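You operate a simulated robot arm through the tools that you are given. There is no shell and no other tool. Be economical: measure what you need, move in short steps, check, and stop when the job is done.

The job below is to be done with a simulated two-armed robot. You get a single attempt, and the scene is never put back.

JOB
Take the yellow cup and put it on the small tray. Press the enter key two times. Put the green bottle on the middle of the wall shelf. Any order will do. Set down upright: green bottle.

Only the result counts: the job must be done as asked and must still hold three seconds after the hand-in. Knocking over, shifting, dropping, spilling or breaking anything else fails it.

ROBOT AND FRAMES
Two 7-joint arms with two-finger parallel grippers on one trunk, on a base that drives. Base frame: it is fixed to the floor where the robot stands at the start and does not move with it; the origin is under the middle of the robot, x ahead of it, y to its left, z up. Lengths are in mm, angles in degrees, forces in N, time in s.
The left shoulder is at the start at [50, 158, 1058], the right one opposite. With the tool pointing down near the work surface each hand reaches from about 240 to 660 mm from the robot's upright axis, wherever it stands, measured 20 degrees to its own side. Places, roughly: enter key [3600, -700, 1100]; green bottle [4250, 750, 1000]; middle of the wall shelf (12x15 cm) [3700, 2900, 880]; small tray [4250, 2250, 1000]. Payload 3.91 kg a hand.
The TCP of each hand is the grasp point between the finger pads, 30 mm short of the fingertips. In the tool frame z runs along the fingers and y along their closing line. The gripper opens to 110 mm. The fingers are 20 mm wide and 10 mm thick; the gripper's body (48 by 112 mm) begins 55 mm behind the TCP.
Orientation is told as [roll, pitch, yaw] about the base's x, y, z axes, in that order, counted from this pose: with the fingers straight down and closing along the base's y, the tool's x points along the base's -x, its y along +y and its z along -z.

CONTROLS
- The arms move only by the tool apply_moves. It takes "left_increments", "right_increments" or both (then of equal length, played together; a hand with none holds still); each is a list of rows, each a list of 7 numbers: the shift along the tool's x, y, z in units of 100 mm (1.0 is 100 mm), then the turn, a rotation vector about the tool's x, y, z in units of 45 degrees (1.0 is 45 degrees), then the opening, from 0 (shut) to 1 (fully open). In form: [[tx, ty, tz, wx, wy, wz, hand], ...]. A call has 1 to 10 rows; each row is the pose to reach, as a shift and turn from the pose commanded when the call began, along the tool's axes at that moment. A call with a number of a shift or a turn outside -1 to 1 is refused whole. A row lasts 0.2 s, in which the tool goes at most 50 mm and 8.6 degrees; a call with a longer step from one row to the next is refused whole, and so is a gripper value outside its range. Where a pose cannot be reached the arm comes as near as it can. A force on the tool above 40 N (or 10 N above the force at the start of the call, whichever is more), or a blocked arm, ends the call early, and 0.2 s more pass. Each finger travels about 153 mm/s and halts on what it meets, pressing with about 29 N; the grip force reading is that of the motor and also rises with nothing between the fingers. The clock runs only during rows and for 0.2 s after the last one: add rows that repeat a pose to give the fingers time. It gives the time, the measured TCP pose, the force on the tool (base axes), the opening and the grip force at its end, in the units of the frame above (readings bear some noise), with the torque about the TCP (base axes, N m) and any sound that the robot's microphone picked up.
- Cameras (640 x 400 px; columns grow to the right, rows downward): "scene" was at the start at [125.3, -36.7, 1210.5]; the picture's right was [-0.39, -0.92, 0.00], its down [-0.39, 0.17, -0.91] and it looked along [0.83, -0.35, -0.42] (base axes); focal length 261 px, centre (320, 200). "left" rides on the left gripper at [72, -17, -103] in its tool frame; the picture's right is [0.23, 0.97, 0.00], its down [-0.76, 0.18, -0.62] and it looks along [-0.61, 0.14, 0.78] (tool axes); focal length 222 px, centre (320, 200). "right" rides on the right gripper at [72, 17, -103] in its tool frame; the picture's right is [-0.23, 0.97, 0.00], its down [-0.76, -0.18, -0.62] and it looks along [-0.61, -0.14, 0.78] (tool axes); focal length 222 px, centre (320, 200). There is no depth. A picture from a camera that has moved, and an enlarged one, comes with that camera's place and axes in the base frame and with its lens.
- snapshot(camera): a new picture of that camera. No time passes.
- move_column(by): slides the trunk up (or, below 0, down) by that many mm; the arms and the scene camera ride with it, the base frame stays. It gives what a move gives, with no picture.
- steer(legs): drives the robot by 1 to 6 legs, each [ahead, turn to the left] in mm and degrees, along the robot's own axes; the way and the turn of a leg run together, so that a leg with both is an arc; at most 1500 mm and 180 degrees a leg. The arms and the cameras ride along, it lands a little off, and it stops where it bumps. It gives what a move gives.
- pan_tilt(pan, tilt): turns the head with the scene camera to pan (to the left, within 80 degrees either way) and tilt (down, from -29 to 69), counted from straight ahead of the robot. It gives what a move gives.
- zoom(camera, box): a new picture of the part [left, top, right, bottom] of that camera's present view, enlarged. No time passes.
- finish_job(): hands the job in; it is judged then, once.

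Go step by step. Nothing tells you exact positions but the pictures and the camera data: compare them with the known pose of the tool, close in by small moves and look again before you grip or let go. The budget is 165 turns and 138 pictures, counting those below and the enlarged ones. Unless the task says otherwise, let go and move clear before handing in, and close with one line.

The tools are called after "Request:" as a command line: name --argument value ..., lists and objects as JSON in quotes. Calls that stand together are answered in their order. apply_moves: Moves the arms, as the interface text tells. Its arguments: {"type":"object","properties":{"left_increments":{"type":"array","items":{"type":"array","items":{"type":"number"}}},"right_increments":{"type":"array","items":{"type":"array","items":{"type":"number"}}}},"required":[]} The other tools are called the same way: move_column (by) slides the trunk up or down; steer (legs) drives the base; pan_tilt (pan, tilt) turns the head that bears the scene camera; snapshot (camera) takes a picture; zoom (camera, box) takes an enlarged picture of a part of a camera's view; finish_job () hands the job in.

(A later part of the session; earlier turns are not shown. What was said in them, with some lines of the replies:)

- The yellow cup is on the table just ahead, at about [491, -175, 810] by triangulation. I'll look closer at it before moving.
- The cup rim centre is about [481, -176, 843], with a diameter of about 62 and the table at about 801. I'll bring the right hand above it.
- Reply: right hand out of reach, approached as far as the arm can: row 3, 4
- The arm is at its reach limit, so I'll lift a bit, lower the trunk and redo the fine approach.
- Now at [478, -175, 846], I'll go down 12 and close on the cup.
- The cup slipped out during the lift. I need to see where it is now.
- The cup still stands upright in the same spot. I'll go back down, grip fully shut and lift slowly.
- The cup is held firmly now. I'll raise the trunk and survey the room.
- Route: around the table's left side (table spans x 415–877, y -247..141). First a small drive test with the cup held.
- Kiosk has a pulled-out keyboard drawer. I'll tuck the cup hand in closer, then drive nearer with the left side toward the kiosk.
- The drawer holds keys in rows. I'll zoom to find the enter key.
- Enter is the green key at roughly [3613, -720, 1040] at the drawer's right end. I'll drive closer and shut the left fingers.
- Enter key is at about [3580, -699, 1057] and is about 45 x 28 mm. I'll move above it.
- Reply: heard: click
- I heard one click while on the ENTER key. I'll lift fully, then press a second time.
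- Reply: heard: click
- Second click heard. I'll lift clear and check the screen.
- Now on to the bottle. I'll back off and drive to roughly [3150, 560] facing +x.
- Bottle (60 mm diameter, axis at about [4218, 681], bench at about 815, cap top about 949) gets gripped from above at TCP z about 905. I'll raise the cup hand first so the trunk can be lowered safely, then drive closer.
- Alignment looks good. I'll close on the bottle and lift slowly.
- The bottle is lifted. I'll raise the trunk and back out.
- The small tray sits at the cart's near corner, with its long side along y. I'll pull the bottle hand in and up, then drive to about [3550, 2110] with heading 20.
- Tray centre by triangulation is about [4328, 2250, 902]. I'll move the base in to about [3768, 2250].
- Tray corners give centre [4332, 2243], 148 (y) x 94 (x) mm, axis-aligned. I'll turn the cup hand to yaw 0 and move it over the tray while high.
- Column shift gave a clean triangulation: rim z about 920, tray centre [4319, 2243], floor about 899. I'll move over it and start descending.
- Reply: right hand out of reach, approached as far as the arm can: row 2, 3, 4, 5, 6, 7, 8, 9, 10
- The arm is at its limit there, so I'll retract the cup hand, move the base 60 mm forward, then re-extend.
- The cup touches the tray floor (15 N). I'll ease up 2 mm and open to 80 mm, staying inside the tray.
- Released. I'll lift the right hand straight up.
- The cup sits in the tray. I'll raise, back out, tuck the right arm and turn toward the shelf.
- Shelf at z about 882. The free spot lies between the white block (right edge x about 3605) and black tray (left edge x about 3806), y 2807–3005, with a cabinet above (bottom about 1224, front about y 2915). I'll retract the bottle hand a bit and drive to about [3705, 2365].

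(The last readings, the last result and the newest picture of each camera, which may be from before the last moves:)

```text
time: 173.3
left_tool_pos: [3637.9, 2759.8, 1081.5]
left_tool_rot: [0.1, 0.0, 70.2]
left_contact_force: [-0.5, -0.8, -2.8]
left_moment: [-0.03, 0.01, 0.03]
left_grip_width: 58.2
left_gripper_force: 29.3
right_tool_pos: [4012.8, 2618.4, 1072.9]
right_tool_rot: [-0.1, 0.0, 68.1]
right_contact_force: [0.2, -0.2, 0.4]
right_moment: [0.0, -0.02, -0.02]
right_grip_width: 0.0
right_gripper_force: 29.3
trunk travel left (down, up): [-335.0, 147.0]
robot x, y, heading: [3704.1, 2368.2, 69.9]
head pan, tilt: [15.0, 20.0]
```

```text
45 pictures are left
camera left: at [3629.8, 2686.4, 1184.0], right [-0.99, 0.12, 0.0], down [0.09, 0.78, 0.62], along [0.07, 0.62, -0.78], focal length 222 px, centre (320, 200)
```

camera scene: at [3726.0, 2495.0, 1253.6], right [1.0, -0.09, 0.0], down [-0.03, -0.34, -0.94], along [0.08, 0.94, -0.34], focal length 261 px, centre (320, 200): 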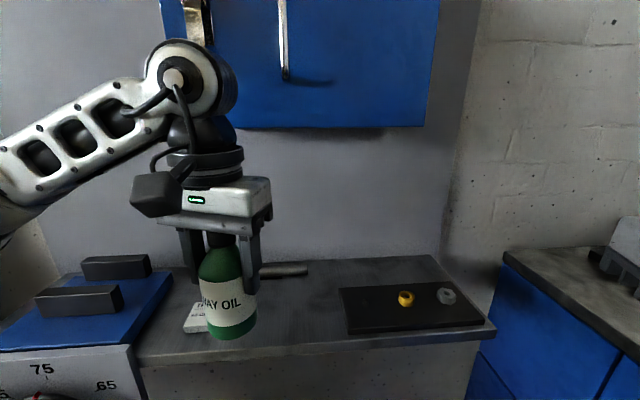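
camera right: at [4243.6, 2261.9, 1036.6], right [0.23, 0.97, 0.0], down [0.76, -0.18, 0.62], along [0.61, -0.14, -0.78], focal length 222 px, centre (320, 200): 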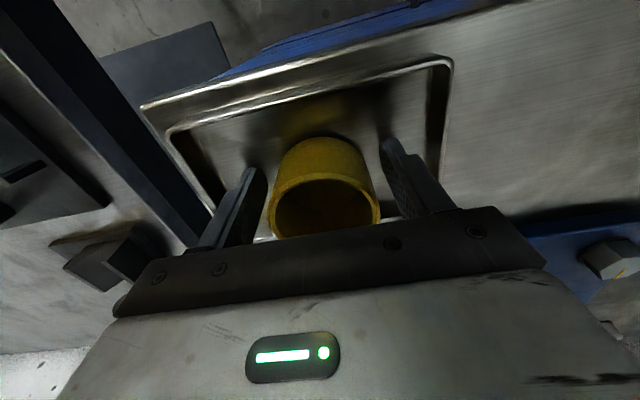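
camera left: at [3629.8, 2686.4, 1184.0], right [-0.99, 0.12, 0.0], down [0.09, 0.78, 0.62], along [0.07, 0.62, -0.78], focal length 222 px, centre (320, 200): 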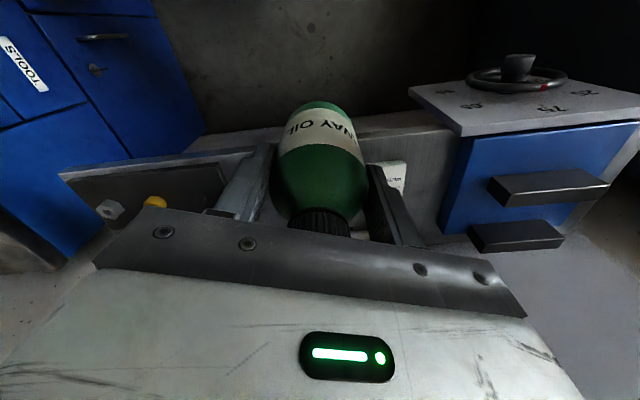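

Wrist top is about 225 above the TCP, so it passes under the cabinet at TCP about 990. I'll lower the trunk 85 and advance halfway.

Request:
move_column --by -85

Request:
apply_moves --left_increments '[[-0.05, -0.01, 0, 0, 0, 0, 0], [-0.15, -0.02, 0, 0, 0, 0, 0], [-0.26, -0.03, 0, 0, 0, 0, 0], [-0.38, -0.05, 0, 0, 0, 0, 0], [-0.5, -0.06, 0, 0, 0, 0, 0], [-0.62, -0.08, 0.02, 0, 0, 0, 0], [-0.74, -0.09, 0.04, 0, 0, 0, 0], [-0.84, -0.1, 0.06, 0, 0, 0, 0], [-0.9, -0.11, 0.08, 0, 0, 0, 0], [-0.9, -0.11, 0.08, 0, 0, 0, 0]]'

Request:
snapshot --camera "scene"

Request:
snapshot --camera "left"

```text
time: 174.6
left_tool_pos: [3637.7, 2759.5, 996.3]
left_tool_rot: [0.0, 0.0, 70.2]
left_contact_force: [0.6, 0.4, -2.7]
left_moment: [-0.02, 0.0, 0.03]
left_grip_width: 58.2
left_gripper_force: 28.8
right_tool_pos: [4014.0, 2617.1, 987.7]
right_tool_rot: [0.0, -0.1, 68.1]
right_contact_force: [-0.2, 0.2, 0.2]
right_moment: [0.0, 0.01, 0.02]
right_grip_width: 0.0
right_gripper_force: 29.4
trunk travel left (down, up): [-250.0, 232.0]
robot x, y, heading: [3703.4, 2369.9, 70.1]
head pan, tilt: [15.0, 20.0]
```

```text
time: 176.8
left_tool_pos: [3679.3, 2840.8, 988.8]
left_tool_rot: [0.0, 0.0, 70.2]
left_contact_force: [-0.8, 0.2, -2.7]
left_moment: [0.0, 0.02, -0.04]
left_grip_width: 57.9
left_gripper_force: 29.1
right_tool_pos: [4014.5, 2617.1, 988.0]
right_tool_rot: [0.0, 0.0, 68.0]
right_contact_force: [0.5, -0.5, 0.3]
right_moment: [0.0, -0.03, 0.01]
right_grip_width: 0.2
right_gripper_force: 28.9
trunk travel left (down, up): [-250.0, 232.0]
robot x, y, heading: [3703.5, 2366.5, 69.8]
head pan, tilt: [15.0, 20.0]
```

```text
44 pictures are left
camera scene: at [3726.3, 2494.9, 1168.6], right [1.0, -0.09, 0.0], down [-0.03, -0.34, -0.94], along [0.08, 0.94, -0.34], focal length 261 px, centre (320, 200)
```

scene: 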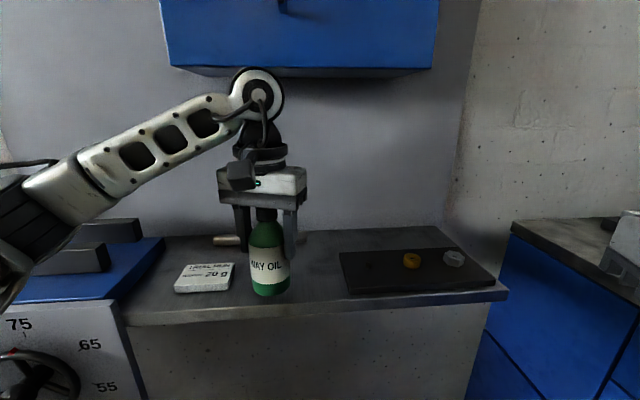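

```text
43 pictures are left
camera left: at [3670.8, 2768.0, 1090.5], right [-0.99, 0.12, 0.0], down [0.09, 0.78, 0.62], along [0.07, 0.62, -0.78], focal length 222 px, centre (320, 200)
```

left: 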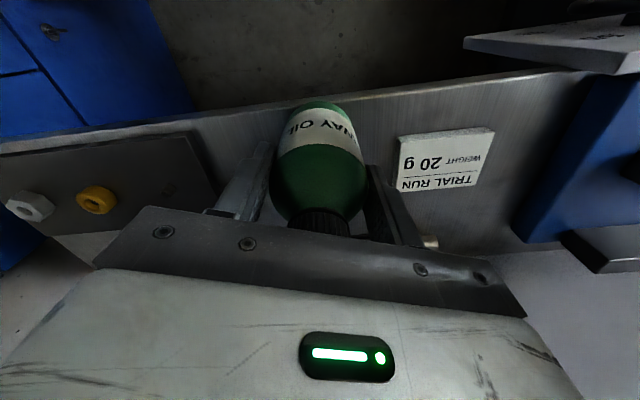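

I'll touch down here gently to calibrate the shelf height under the bottle.

Request:
apply_moves --left_increments '[[0, 0, 0.03, 0, 0, 0, 0], [0, 0, 0.06, 0, 0, 0, 0], [0, 0, 0.09, 0, 0, 0, 0], [0, 0, 0.11, 0, 0, 0, 0], [0, 0, 0.12, 0, 0, 0, 0], [0, 0, 0.12, 0, 0, 0, 0]]'

Request:
zoom --camera "scene" --box '[200, 190, 360, 330]'

```text
time: 178.2
left_tool_pos: [3678.5, 2842.1, 975.1]
left_tool_rot: [0.0, 0.1, 70.2]
left_contact_force: [0.2, -0.4, -2.8]
left_moment: [-0.02, 0.04, -0.01]
left_grip_width: 58.3
left_gripper_force: 29.2
right_tool_pos: [4014.3, 2617.6, 988.2]
right_tool_rot: [0.1, 0.0, 68.0]
right_contact_force: [0.3, -0.9, -0.4]
right_moment: [0.04, 0.01, 0.0]
right_grip_width: 0.2
right_gripper_force: 29.0
trunk travel left (down, up): [-250.0, 232.0]
robot x, y, heading: [3709.0, 2365.5, 70.0]
head pan, tilt: [15.0, 20.0]
```

```text
2.86 times, centred on (280, 260) of scene
camera zoom: at [3726.3, 2494.9, 1168.6], right [1.0, -0.09, 0.0], down [-0.03, -0.34, -0.94], along [0.08, 0.94, -0.34], focal length 747 px, centre (434, 29)
```

zoom: 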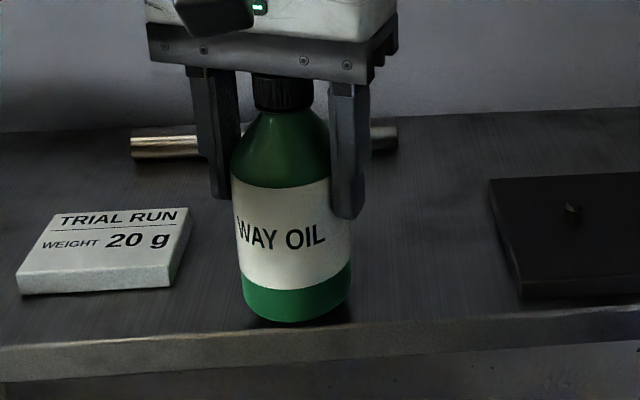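

Still about 5–10 mm above the shelf, so I'll slide to the middle at this height.

Request:
apply_moves --left_increments '[[-0.05, 0, 0, 0, 0, 0, 0], [-0.13, -0.01, 0, 0, 0, 0, 0], [-0.22, -0.01, 0, 0, 0, 0, 0], [-0.32, -0.02, 0, 0, 0, 0, 0], [-0.42, -0.03, 0, 0, 0, 0, 0], [-0.52, -0.03, 0, 0, 0, 0, 0], [-0.61, -0.04, 0, 0, 0, 0, 0], [-0.67, -0.04, 0, 0, 0, 0, 0], [-0.69, -0.04, 0, 0, 0, 0, 0], [-0.69, -0.04, 0, 0, 0, 0, 0]]'

Request:
snapshot --camera "scene"

Request:
snapshot --camera "left"

```text
time: 180.4
left_tool_pos: [3705.9, 2904.9, 976.1]
left_tool_rot: [0.0, 0.1, 70.2]
left_contact_force: [-1.0, -0.7, -2.3]
left_moment: [-0.03, -0.02, -0.04]
left_grip_width: 58.1
left_gripper_force: 28.3
right_tool_pos: [4013.6, 2617.1, 988.6]
right_tool_rot: [0.0, 0.0, 68.0]
right_contact_force: [-0.7, -0.3, 0.2]
right_moment: [0.03, 0.02, -0.01]
right_grip_width: 0.0
right_gripper_force: 29.2
trunk travel left (down, up): [-250.0, 232.0]
robot x, y, heading: [3706.1, 2368.4, 70.0]
head pan, tilt: [15.0, 20.0]
```

```text
41 pictures are left
camera scene: at [3726.3, 2494.9, 1168.6], right [1.0, -0.09, 0.0], down [-0.03, -0.34, -0.94], along [0.08, 0.94, -0.34], focal length 261 px, centre (320, 200)
```

scene: 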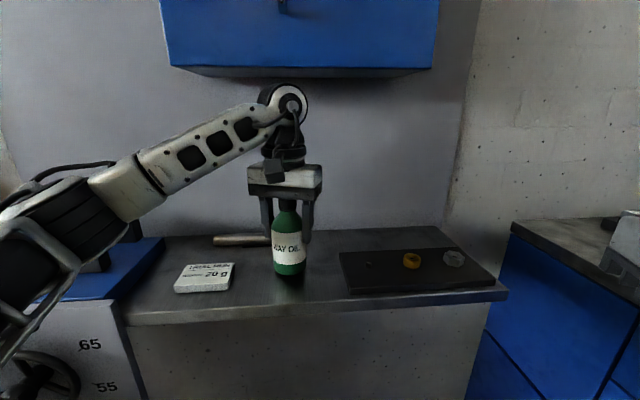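

```text
40 pictures are left
camera left: at [3697.9, 2832.1, 1079.1], right [-0.99, 0.12, 0.0], down [0.09, 0.78, 0.62], along [0.07, 0.62, -0.78], focal length 222 px, centre (320, 200)
```

left: 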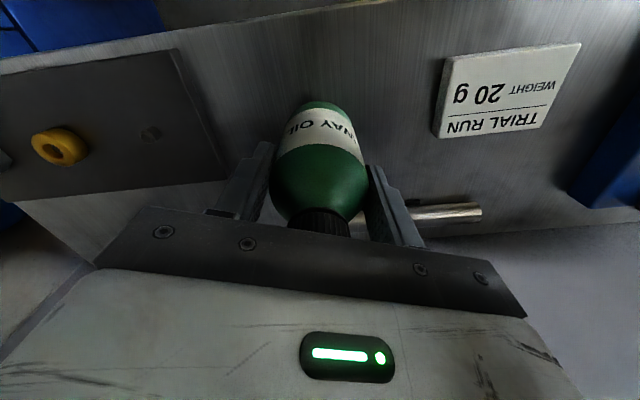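

Request:
apply_moves --left_increments '[[0, 0, 0.02, 0, 0, 0, 0], [0, 0, 0.035, 0, 0, 0, 0], [0, 0, 0.05, 0, 0, 0, 0], [0, 0, 0.065, 0, 0, 0, 0], [0, 0, 0.065, 0, 0, 0, 0]]'

Request:
zoom --camera "scene" --box '[220, 190, 360, 300]'

```text
time: 181.6
left_tool_pos: [3705.2, 2904.7, 970.2]
left_tool_rot: [0.0, 0.0, 70.2]
left_contact_force: [-0.6, 0.2, -2.4]
left_moment: [0.0, 0.03, 0.02]
left_grip_width: 58.0
left_gripper_force: 29.4
right_tool_pos: [4013.9, 2617.5, 988.8]
right_tool_rot: [0.1, 0.0, 68.1]
right_contact_force: [0.1, -0.5, 0.8]
right_moment: [-0.02, 0.01, -0.01]
right_grip_width: 0.1
right_gripper_force: 28.8
trunk travel left (down, up): [-250.0, 232.0]
robot x, y, heading: [3701.5, 2364.7, 70.2]
head pan, tilt: [15.0, 20.0]
```

```text
3.64 times, centred on (290, 245) of scene
camera zoom: at [3726.3, 2494.9, 1168.6], right [1.0, -0.09, 0.0], down [-0.03, -0.34, -0.94], along [0.08, 0.94, -0.34], focal length 950 px, centre (429, 36)
```

zoom: 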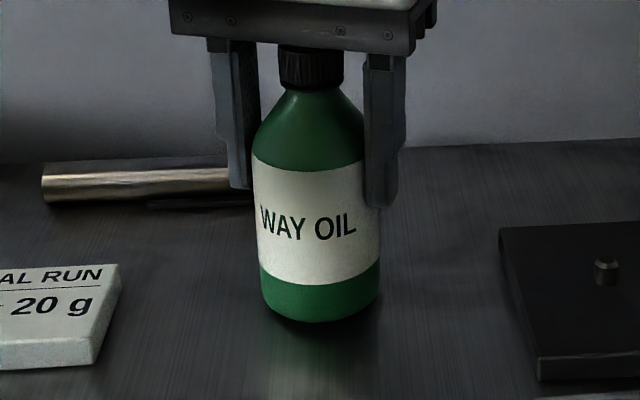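

Request:
apply_moves --left_increments '[[0, 0, 0.015, 0, 0, 0, 0], [0, 0, 0.03, 0, 0, 0, 0], [0, 0, 0.045, 0, 0, 0, 0], [0, 0, 0.055, 0, 0, 0, 0], [0, 0, 0.055, 0, 0, 0, 0]]'

```text
time: 182.8
left_tool_pos: [3705.5, 2904.0, 966.7]
left_tool_rot: [0.0, -0.3, 70.3]
left_contact_force: [-1.9, 5.7, 18.6]
left_moment: [0.05, 0.29, -0.08]
left_grip_width: 58.2
left_gripper_force: 29.3
right_tool_pos: [4013.3, 2616.0, 988.6]
right_tool_rot: [0.1, -0.1, 68.0]
right_contact_force: [-0.2, -0.4, 0.1]
right_moment: [-0.03, 0.0, -0.01]
right_grip_width: 0.1
right_gripper_force: 29.1
trunk travel left (down, up): [-250.0, 232.0]
robot x, y, heading: [3704.6, 2364.0, 69.9]
head pan, tilt: [15.0, 20.0]
```

Bottle is on the shelf (18 N). I'll ease off 2 mm and open slowly.

Request:
apply_moves --left_increments '[[0, 0, -0.02, 0, 0, 0, 0], [0, 0, -0.02, 0, 0, 0, 0.5], [0, 0, -0.02, 0, 0, 0, 0.58], [0, 0, -0.02, 0, 0, 0, 0.68], [0, 0, -0.02, 0, 0, 0, 0.8], [0, 0, -0.02, 0, 0, 0, 0.9], [0, 0, -0.02, 0, 0, 0, 0.95], [0, 0, -0.02, 0, 0, 0, 0.95]]'

Request:
zoom --camera "scene" --box '[220, 190, 360, 300]'

Request:
snapshot --camera "left"

```text
time: 184.6
left_tool_pos: [3706.2, 2904.6, 967.1]
left_tool_rot: [0.0, 0.0, 70.2]
left_contact_force: [-0.3, 1.0, -1.0]
left_moment: [-0.02, -0.01, 0.01]
left_grip_width: 104.5
left_gripper_force: 0.0
right_tool_pos: [4012.9, 2617.9, 988.3]
right_tool_rot: [0.0, -0.1, 68.1]
right_contact_force: [-0.7, -0.2, 0.1]
right_moment: [0.02, 0.0, 0.02]
right_grip_width: 0.1
right_gripper_force: 28.6
trunk travel left (down, up): [-250.0, 232.0]
robot x, y, heading: [3702.9, 2363.3, 70.0]
head pan, tilt: [15.0, 20.0]
```

```text
3.64 times, centred on (290, 245) of scene
camera zoom: at [3726.3, 2494.7, 1168.6], right [1.0, -0.09, 0.0], down [-0.03, -0.34, -0.94], along [0.08, 0.94, -0.34], focal length 950 px, centre (429, 36)
```

zoom: 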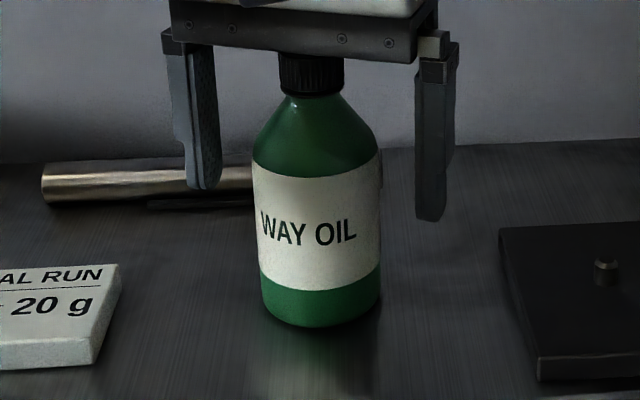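

```text
37 pictures are left
camera left: at [3698.2, 2830.9, 1069.2], right [-0.99, 0.12, 0.0], down [0.09, 0.78, 0.62], along [0.07, 0.62, -0.78], focal length 222 px, centre (320, 200)
```

left: 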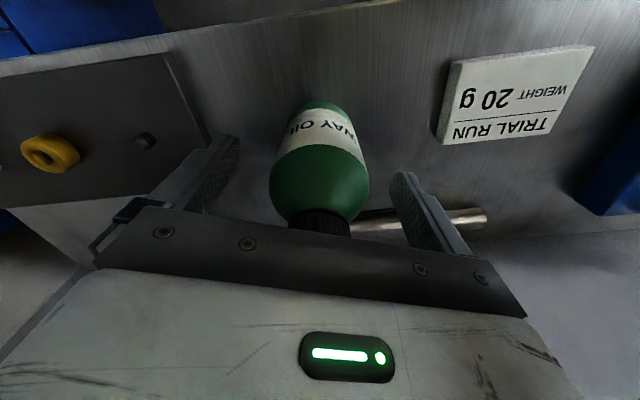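

Bottle stands free. I'll raise 8 mm and pull back horizontally.

Request:
apply_moves --left_increments '[[0, 0, -0.05, 0, 0, 0, 0.95], [0, 0, -0.08, 0, 0, 0, 0.95], [0.15, 0, -0.08, 0, 0, 0, 0.95], [0.35, 0, -0.08, 0, 0, 0, 0.95], [0.55, 0, -0.08, 0, 0, 0, 0.95], [0.8, 0, -0.08, 0, 0, 0, 0.95], [1.0, 0, -0.08, 0, 0, 0, 0.95], [1.0, 0, -0.08, 0, 0, 0, 0.95]]'

Request:
snapshot --camera "scene"

```text
time: 186.4
left_tool_pos: [3672.5, 2807.7, 975.6]
left_tool_rot: [0.0, -0.1, 70.2]
left_contact_force: [0.6, 0.4, 0.0]
left_moment: [0.01, 0.02, 0.01]
left_grip_width: 104.8
left_gripper_force: 0.0
right_tool_pos: [4013.1, 2617.5, 989.2]
right_tool_rot: [-0.1, 0.0, 68.1]
right_contact_force: [-0.1, -0.2, -0.8]
right_moment: [-0.02, 0.0, -0.04]
right_grip_width: 0.1
right_gripper_force: 29.0
trunk travel left (down, up): [-250.0, 232.0]
robot x, y, heading: [3702.9, 2366.7, 69.6]
head pan, tilt: [15.0, 20.0]
```

```text
36 pictures are left
camera scene: at [3726.3, 2494.7, 1168.6], right [1.0, -0.09, 0.0], down [-0.03, -0.34, -0.94], along [0.08, 0.94, -0.34], focal length 261 px, centre (320, 200)
```

scene: 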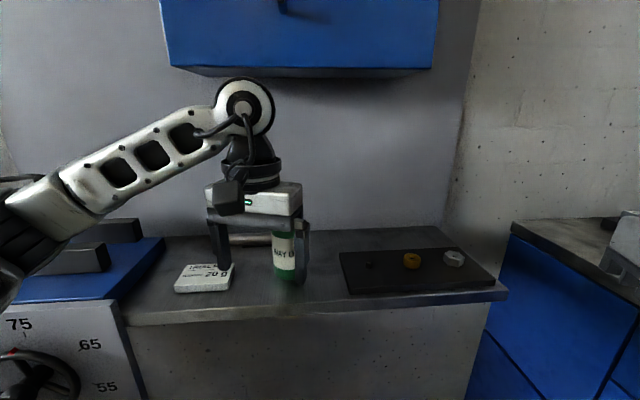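

Request:
steer --legs '[[-250, 0]]'

Request:
move_column --by 100

Request:
snapshot --camera "scene"

Request:
pan_tilt --pan -60 --tilt 20

Request:
snapshot --camera "scene"

```text
time: 188.2
left_tool_pos: [3589.9, 2581.5, 976.0]
left_tool_rot: [0.0, 0.0, 70.1]
left_contact_force: [-0.1, 0.5, -0.1]
left_moment: [0.03, 0.06, -0.01]
left_grip_width: 104.5
left_gripper_force: 0.1
right_tool_pos: [3931.5, 2390.0, 987.5]
right_tool_rot: [0.0, 0.0, 67.9]
right_contact_force: [0.7, -0.2, 0.6]
right_moment: [0.02, 0.0, 0.01]
right_grip_width: 0.0
right_gripper_force: 29.6
trunk travel left (down, up): [-250.0, 232.0]
robot x, y, heading: [3620.1, 2137.0, 69.9]
head pan, tilt: [15.0, 20.0]
```

```text
time: 189.5
left_tool_pos: [3590.9, 2583.0, 1074.3]
left_tool_rot: [0.0, 0.0, 70.1]
left_contact_force: [-0.4, 0.0, 0.3]
left_moment: [0.02, 0.05, -0.01]
left_grip_width: 104.6
left_gripper_force: 0.1
right_tool_pos: [3931.3, 2388.9, 1087.5]
right_tool_rot: [0.0, 0.0, 67.9]
right_contact_force: [-0.7, -0.1, 0.2]
right_moment: [0.01, 0.0, -0.01]
right_grip_width: 0.0
right_gripper_force: 29.1
trunk travel left (down, up): [-350.0, 132.0]
robot x, y, heading: [3622.2, 2137.0, 69.8]
head pan, tilt: [15.0, 20.0]
```

```text
35 pictures are left
camera scene: at [3643.6, 2267.1, 1268.6], right [1.0, -0.09, 0.0], down [-0.03, -0.34, -0.94], along [0.08, 0.94, -0.34], focal length 261 px, centre (320, 200)
```

scene: 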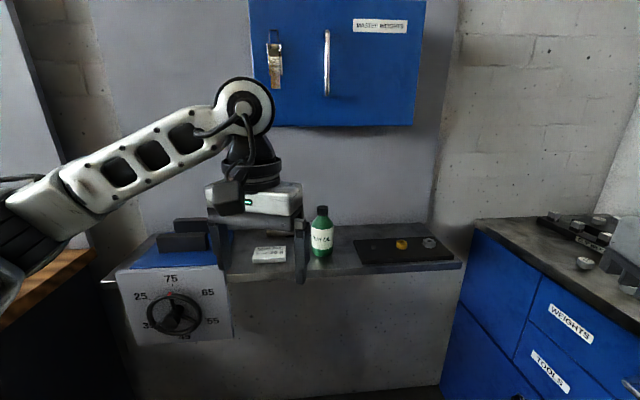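

```text
time: 190.9
left_tool_pos: [3590.2, 2581.8, 1075.4]
left_tool_rot: [0.0, 0.1, 70.1]
left_contact_force: [-0.4, -0.2, -0.8]
left_moment: [0.0, -0.01, 0.02]
left_grip_width: 104.5
left_gripper_force: 0.0
right_tool_pos: [3931.3, 2389.2, 1088.8]
right_tool_rot: [0.1, 0.0, 67.9]
right_contact_force: [0.7, -0.6, 0.9]
right_moment: [-0.03, -0.02, 0.0]
right_grip_width: 0.0
right_gripper_force: 29.0
trunk travel left (down, up): [-350.0, 132.0]
robot x, y, heading: [3620.3, 2140.4, 70.1]
head pan, tilt: [-60.0, 20.0]
```

```text
34 pictures are left
camera scene: at [3727.0, 2190.3, 1268.6], right [0.17, -0.98, 0.0], down [-0.34, -0.06, -0.94], along [0.93, 0.16, -0.34], focal length 261 px, centre (320, 200)
```

scene: 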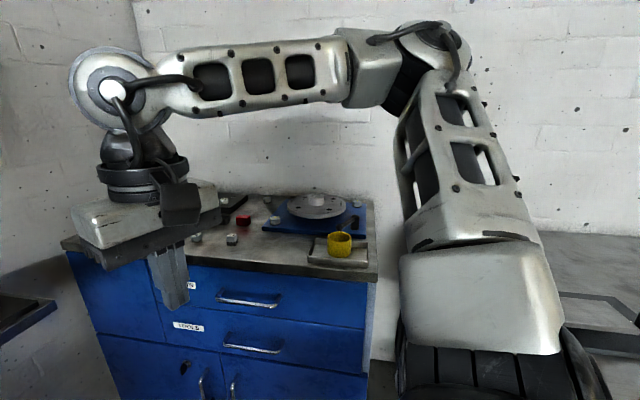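

The bottle stands upright in the middle of the shelf, the cup sits in the tray, both enter clicks were heard, and both hands are clear.

Request:
finish_job

```text
The job is handed in.
```

The job is handed in: the yellow cup is on the small tray, enter was pressed twice (two clicks heard), and the green bottle stands upright in the middle of the wall shelf. The cup slipped from the gripper on the first lift, stayed upright in place, and I picked it up on the second try.
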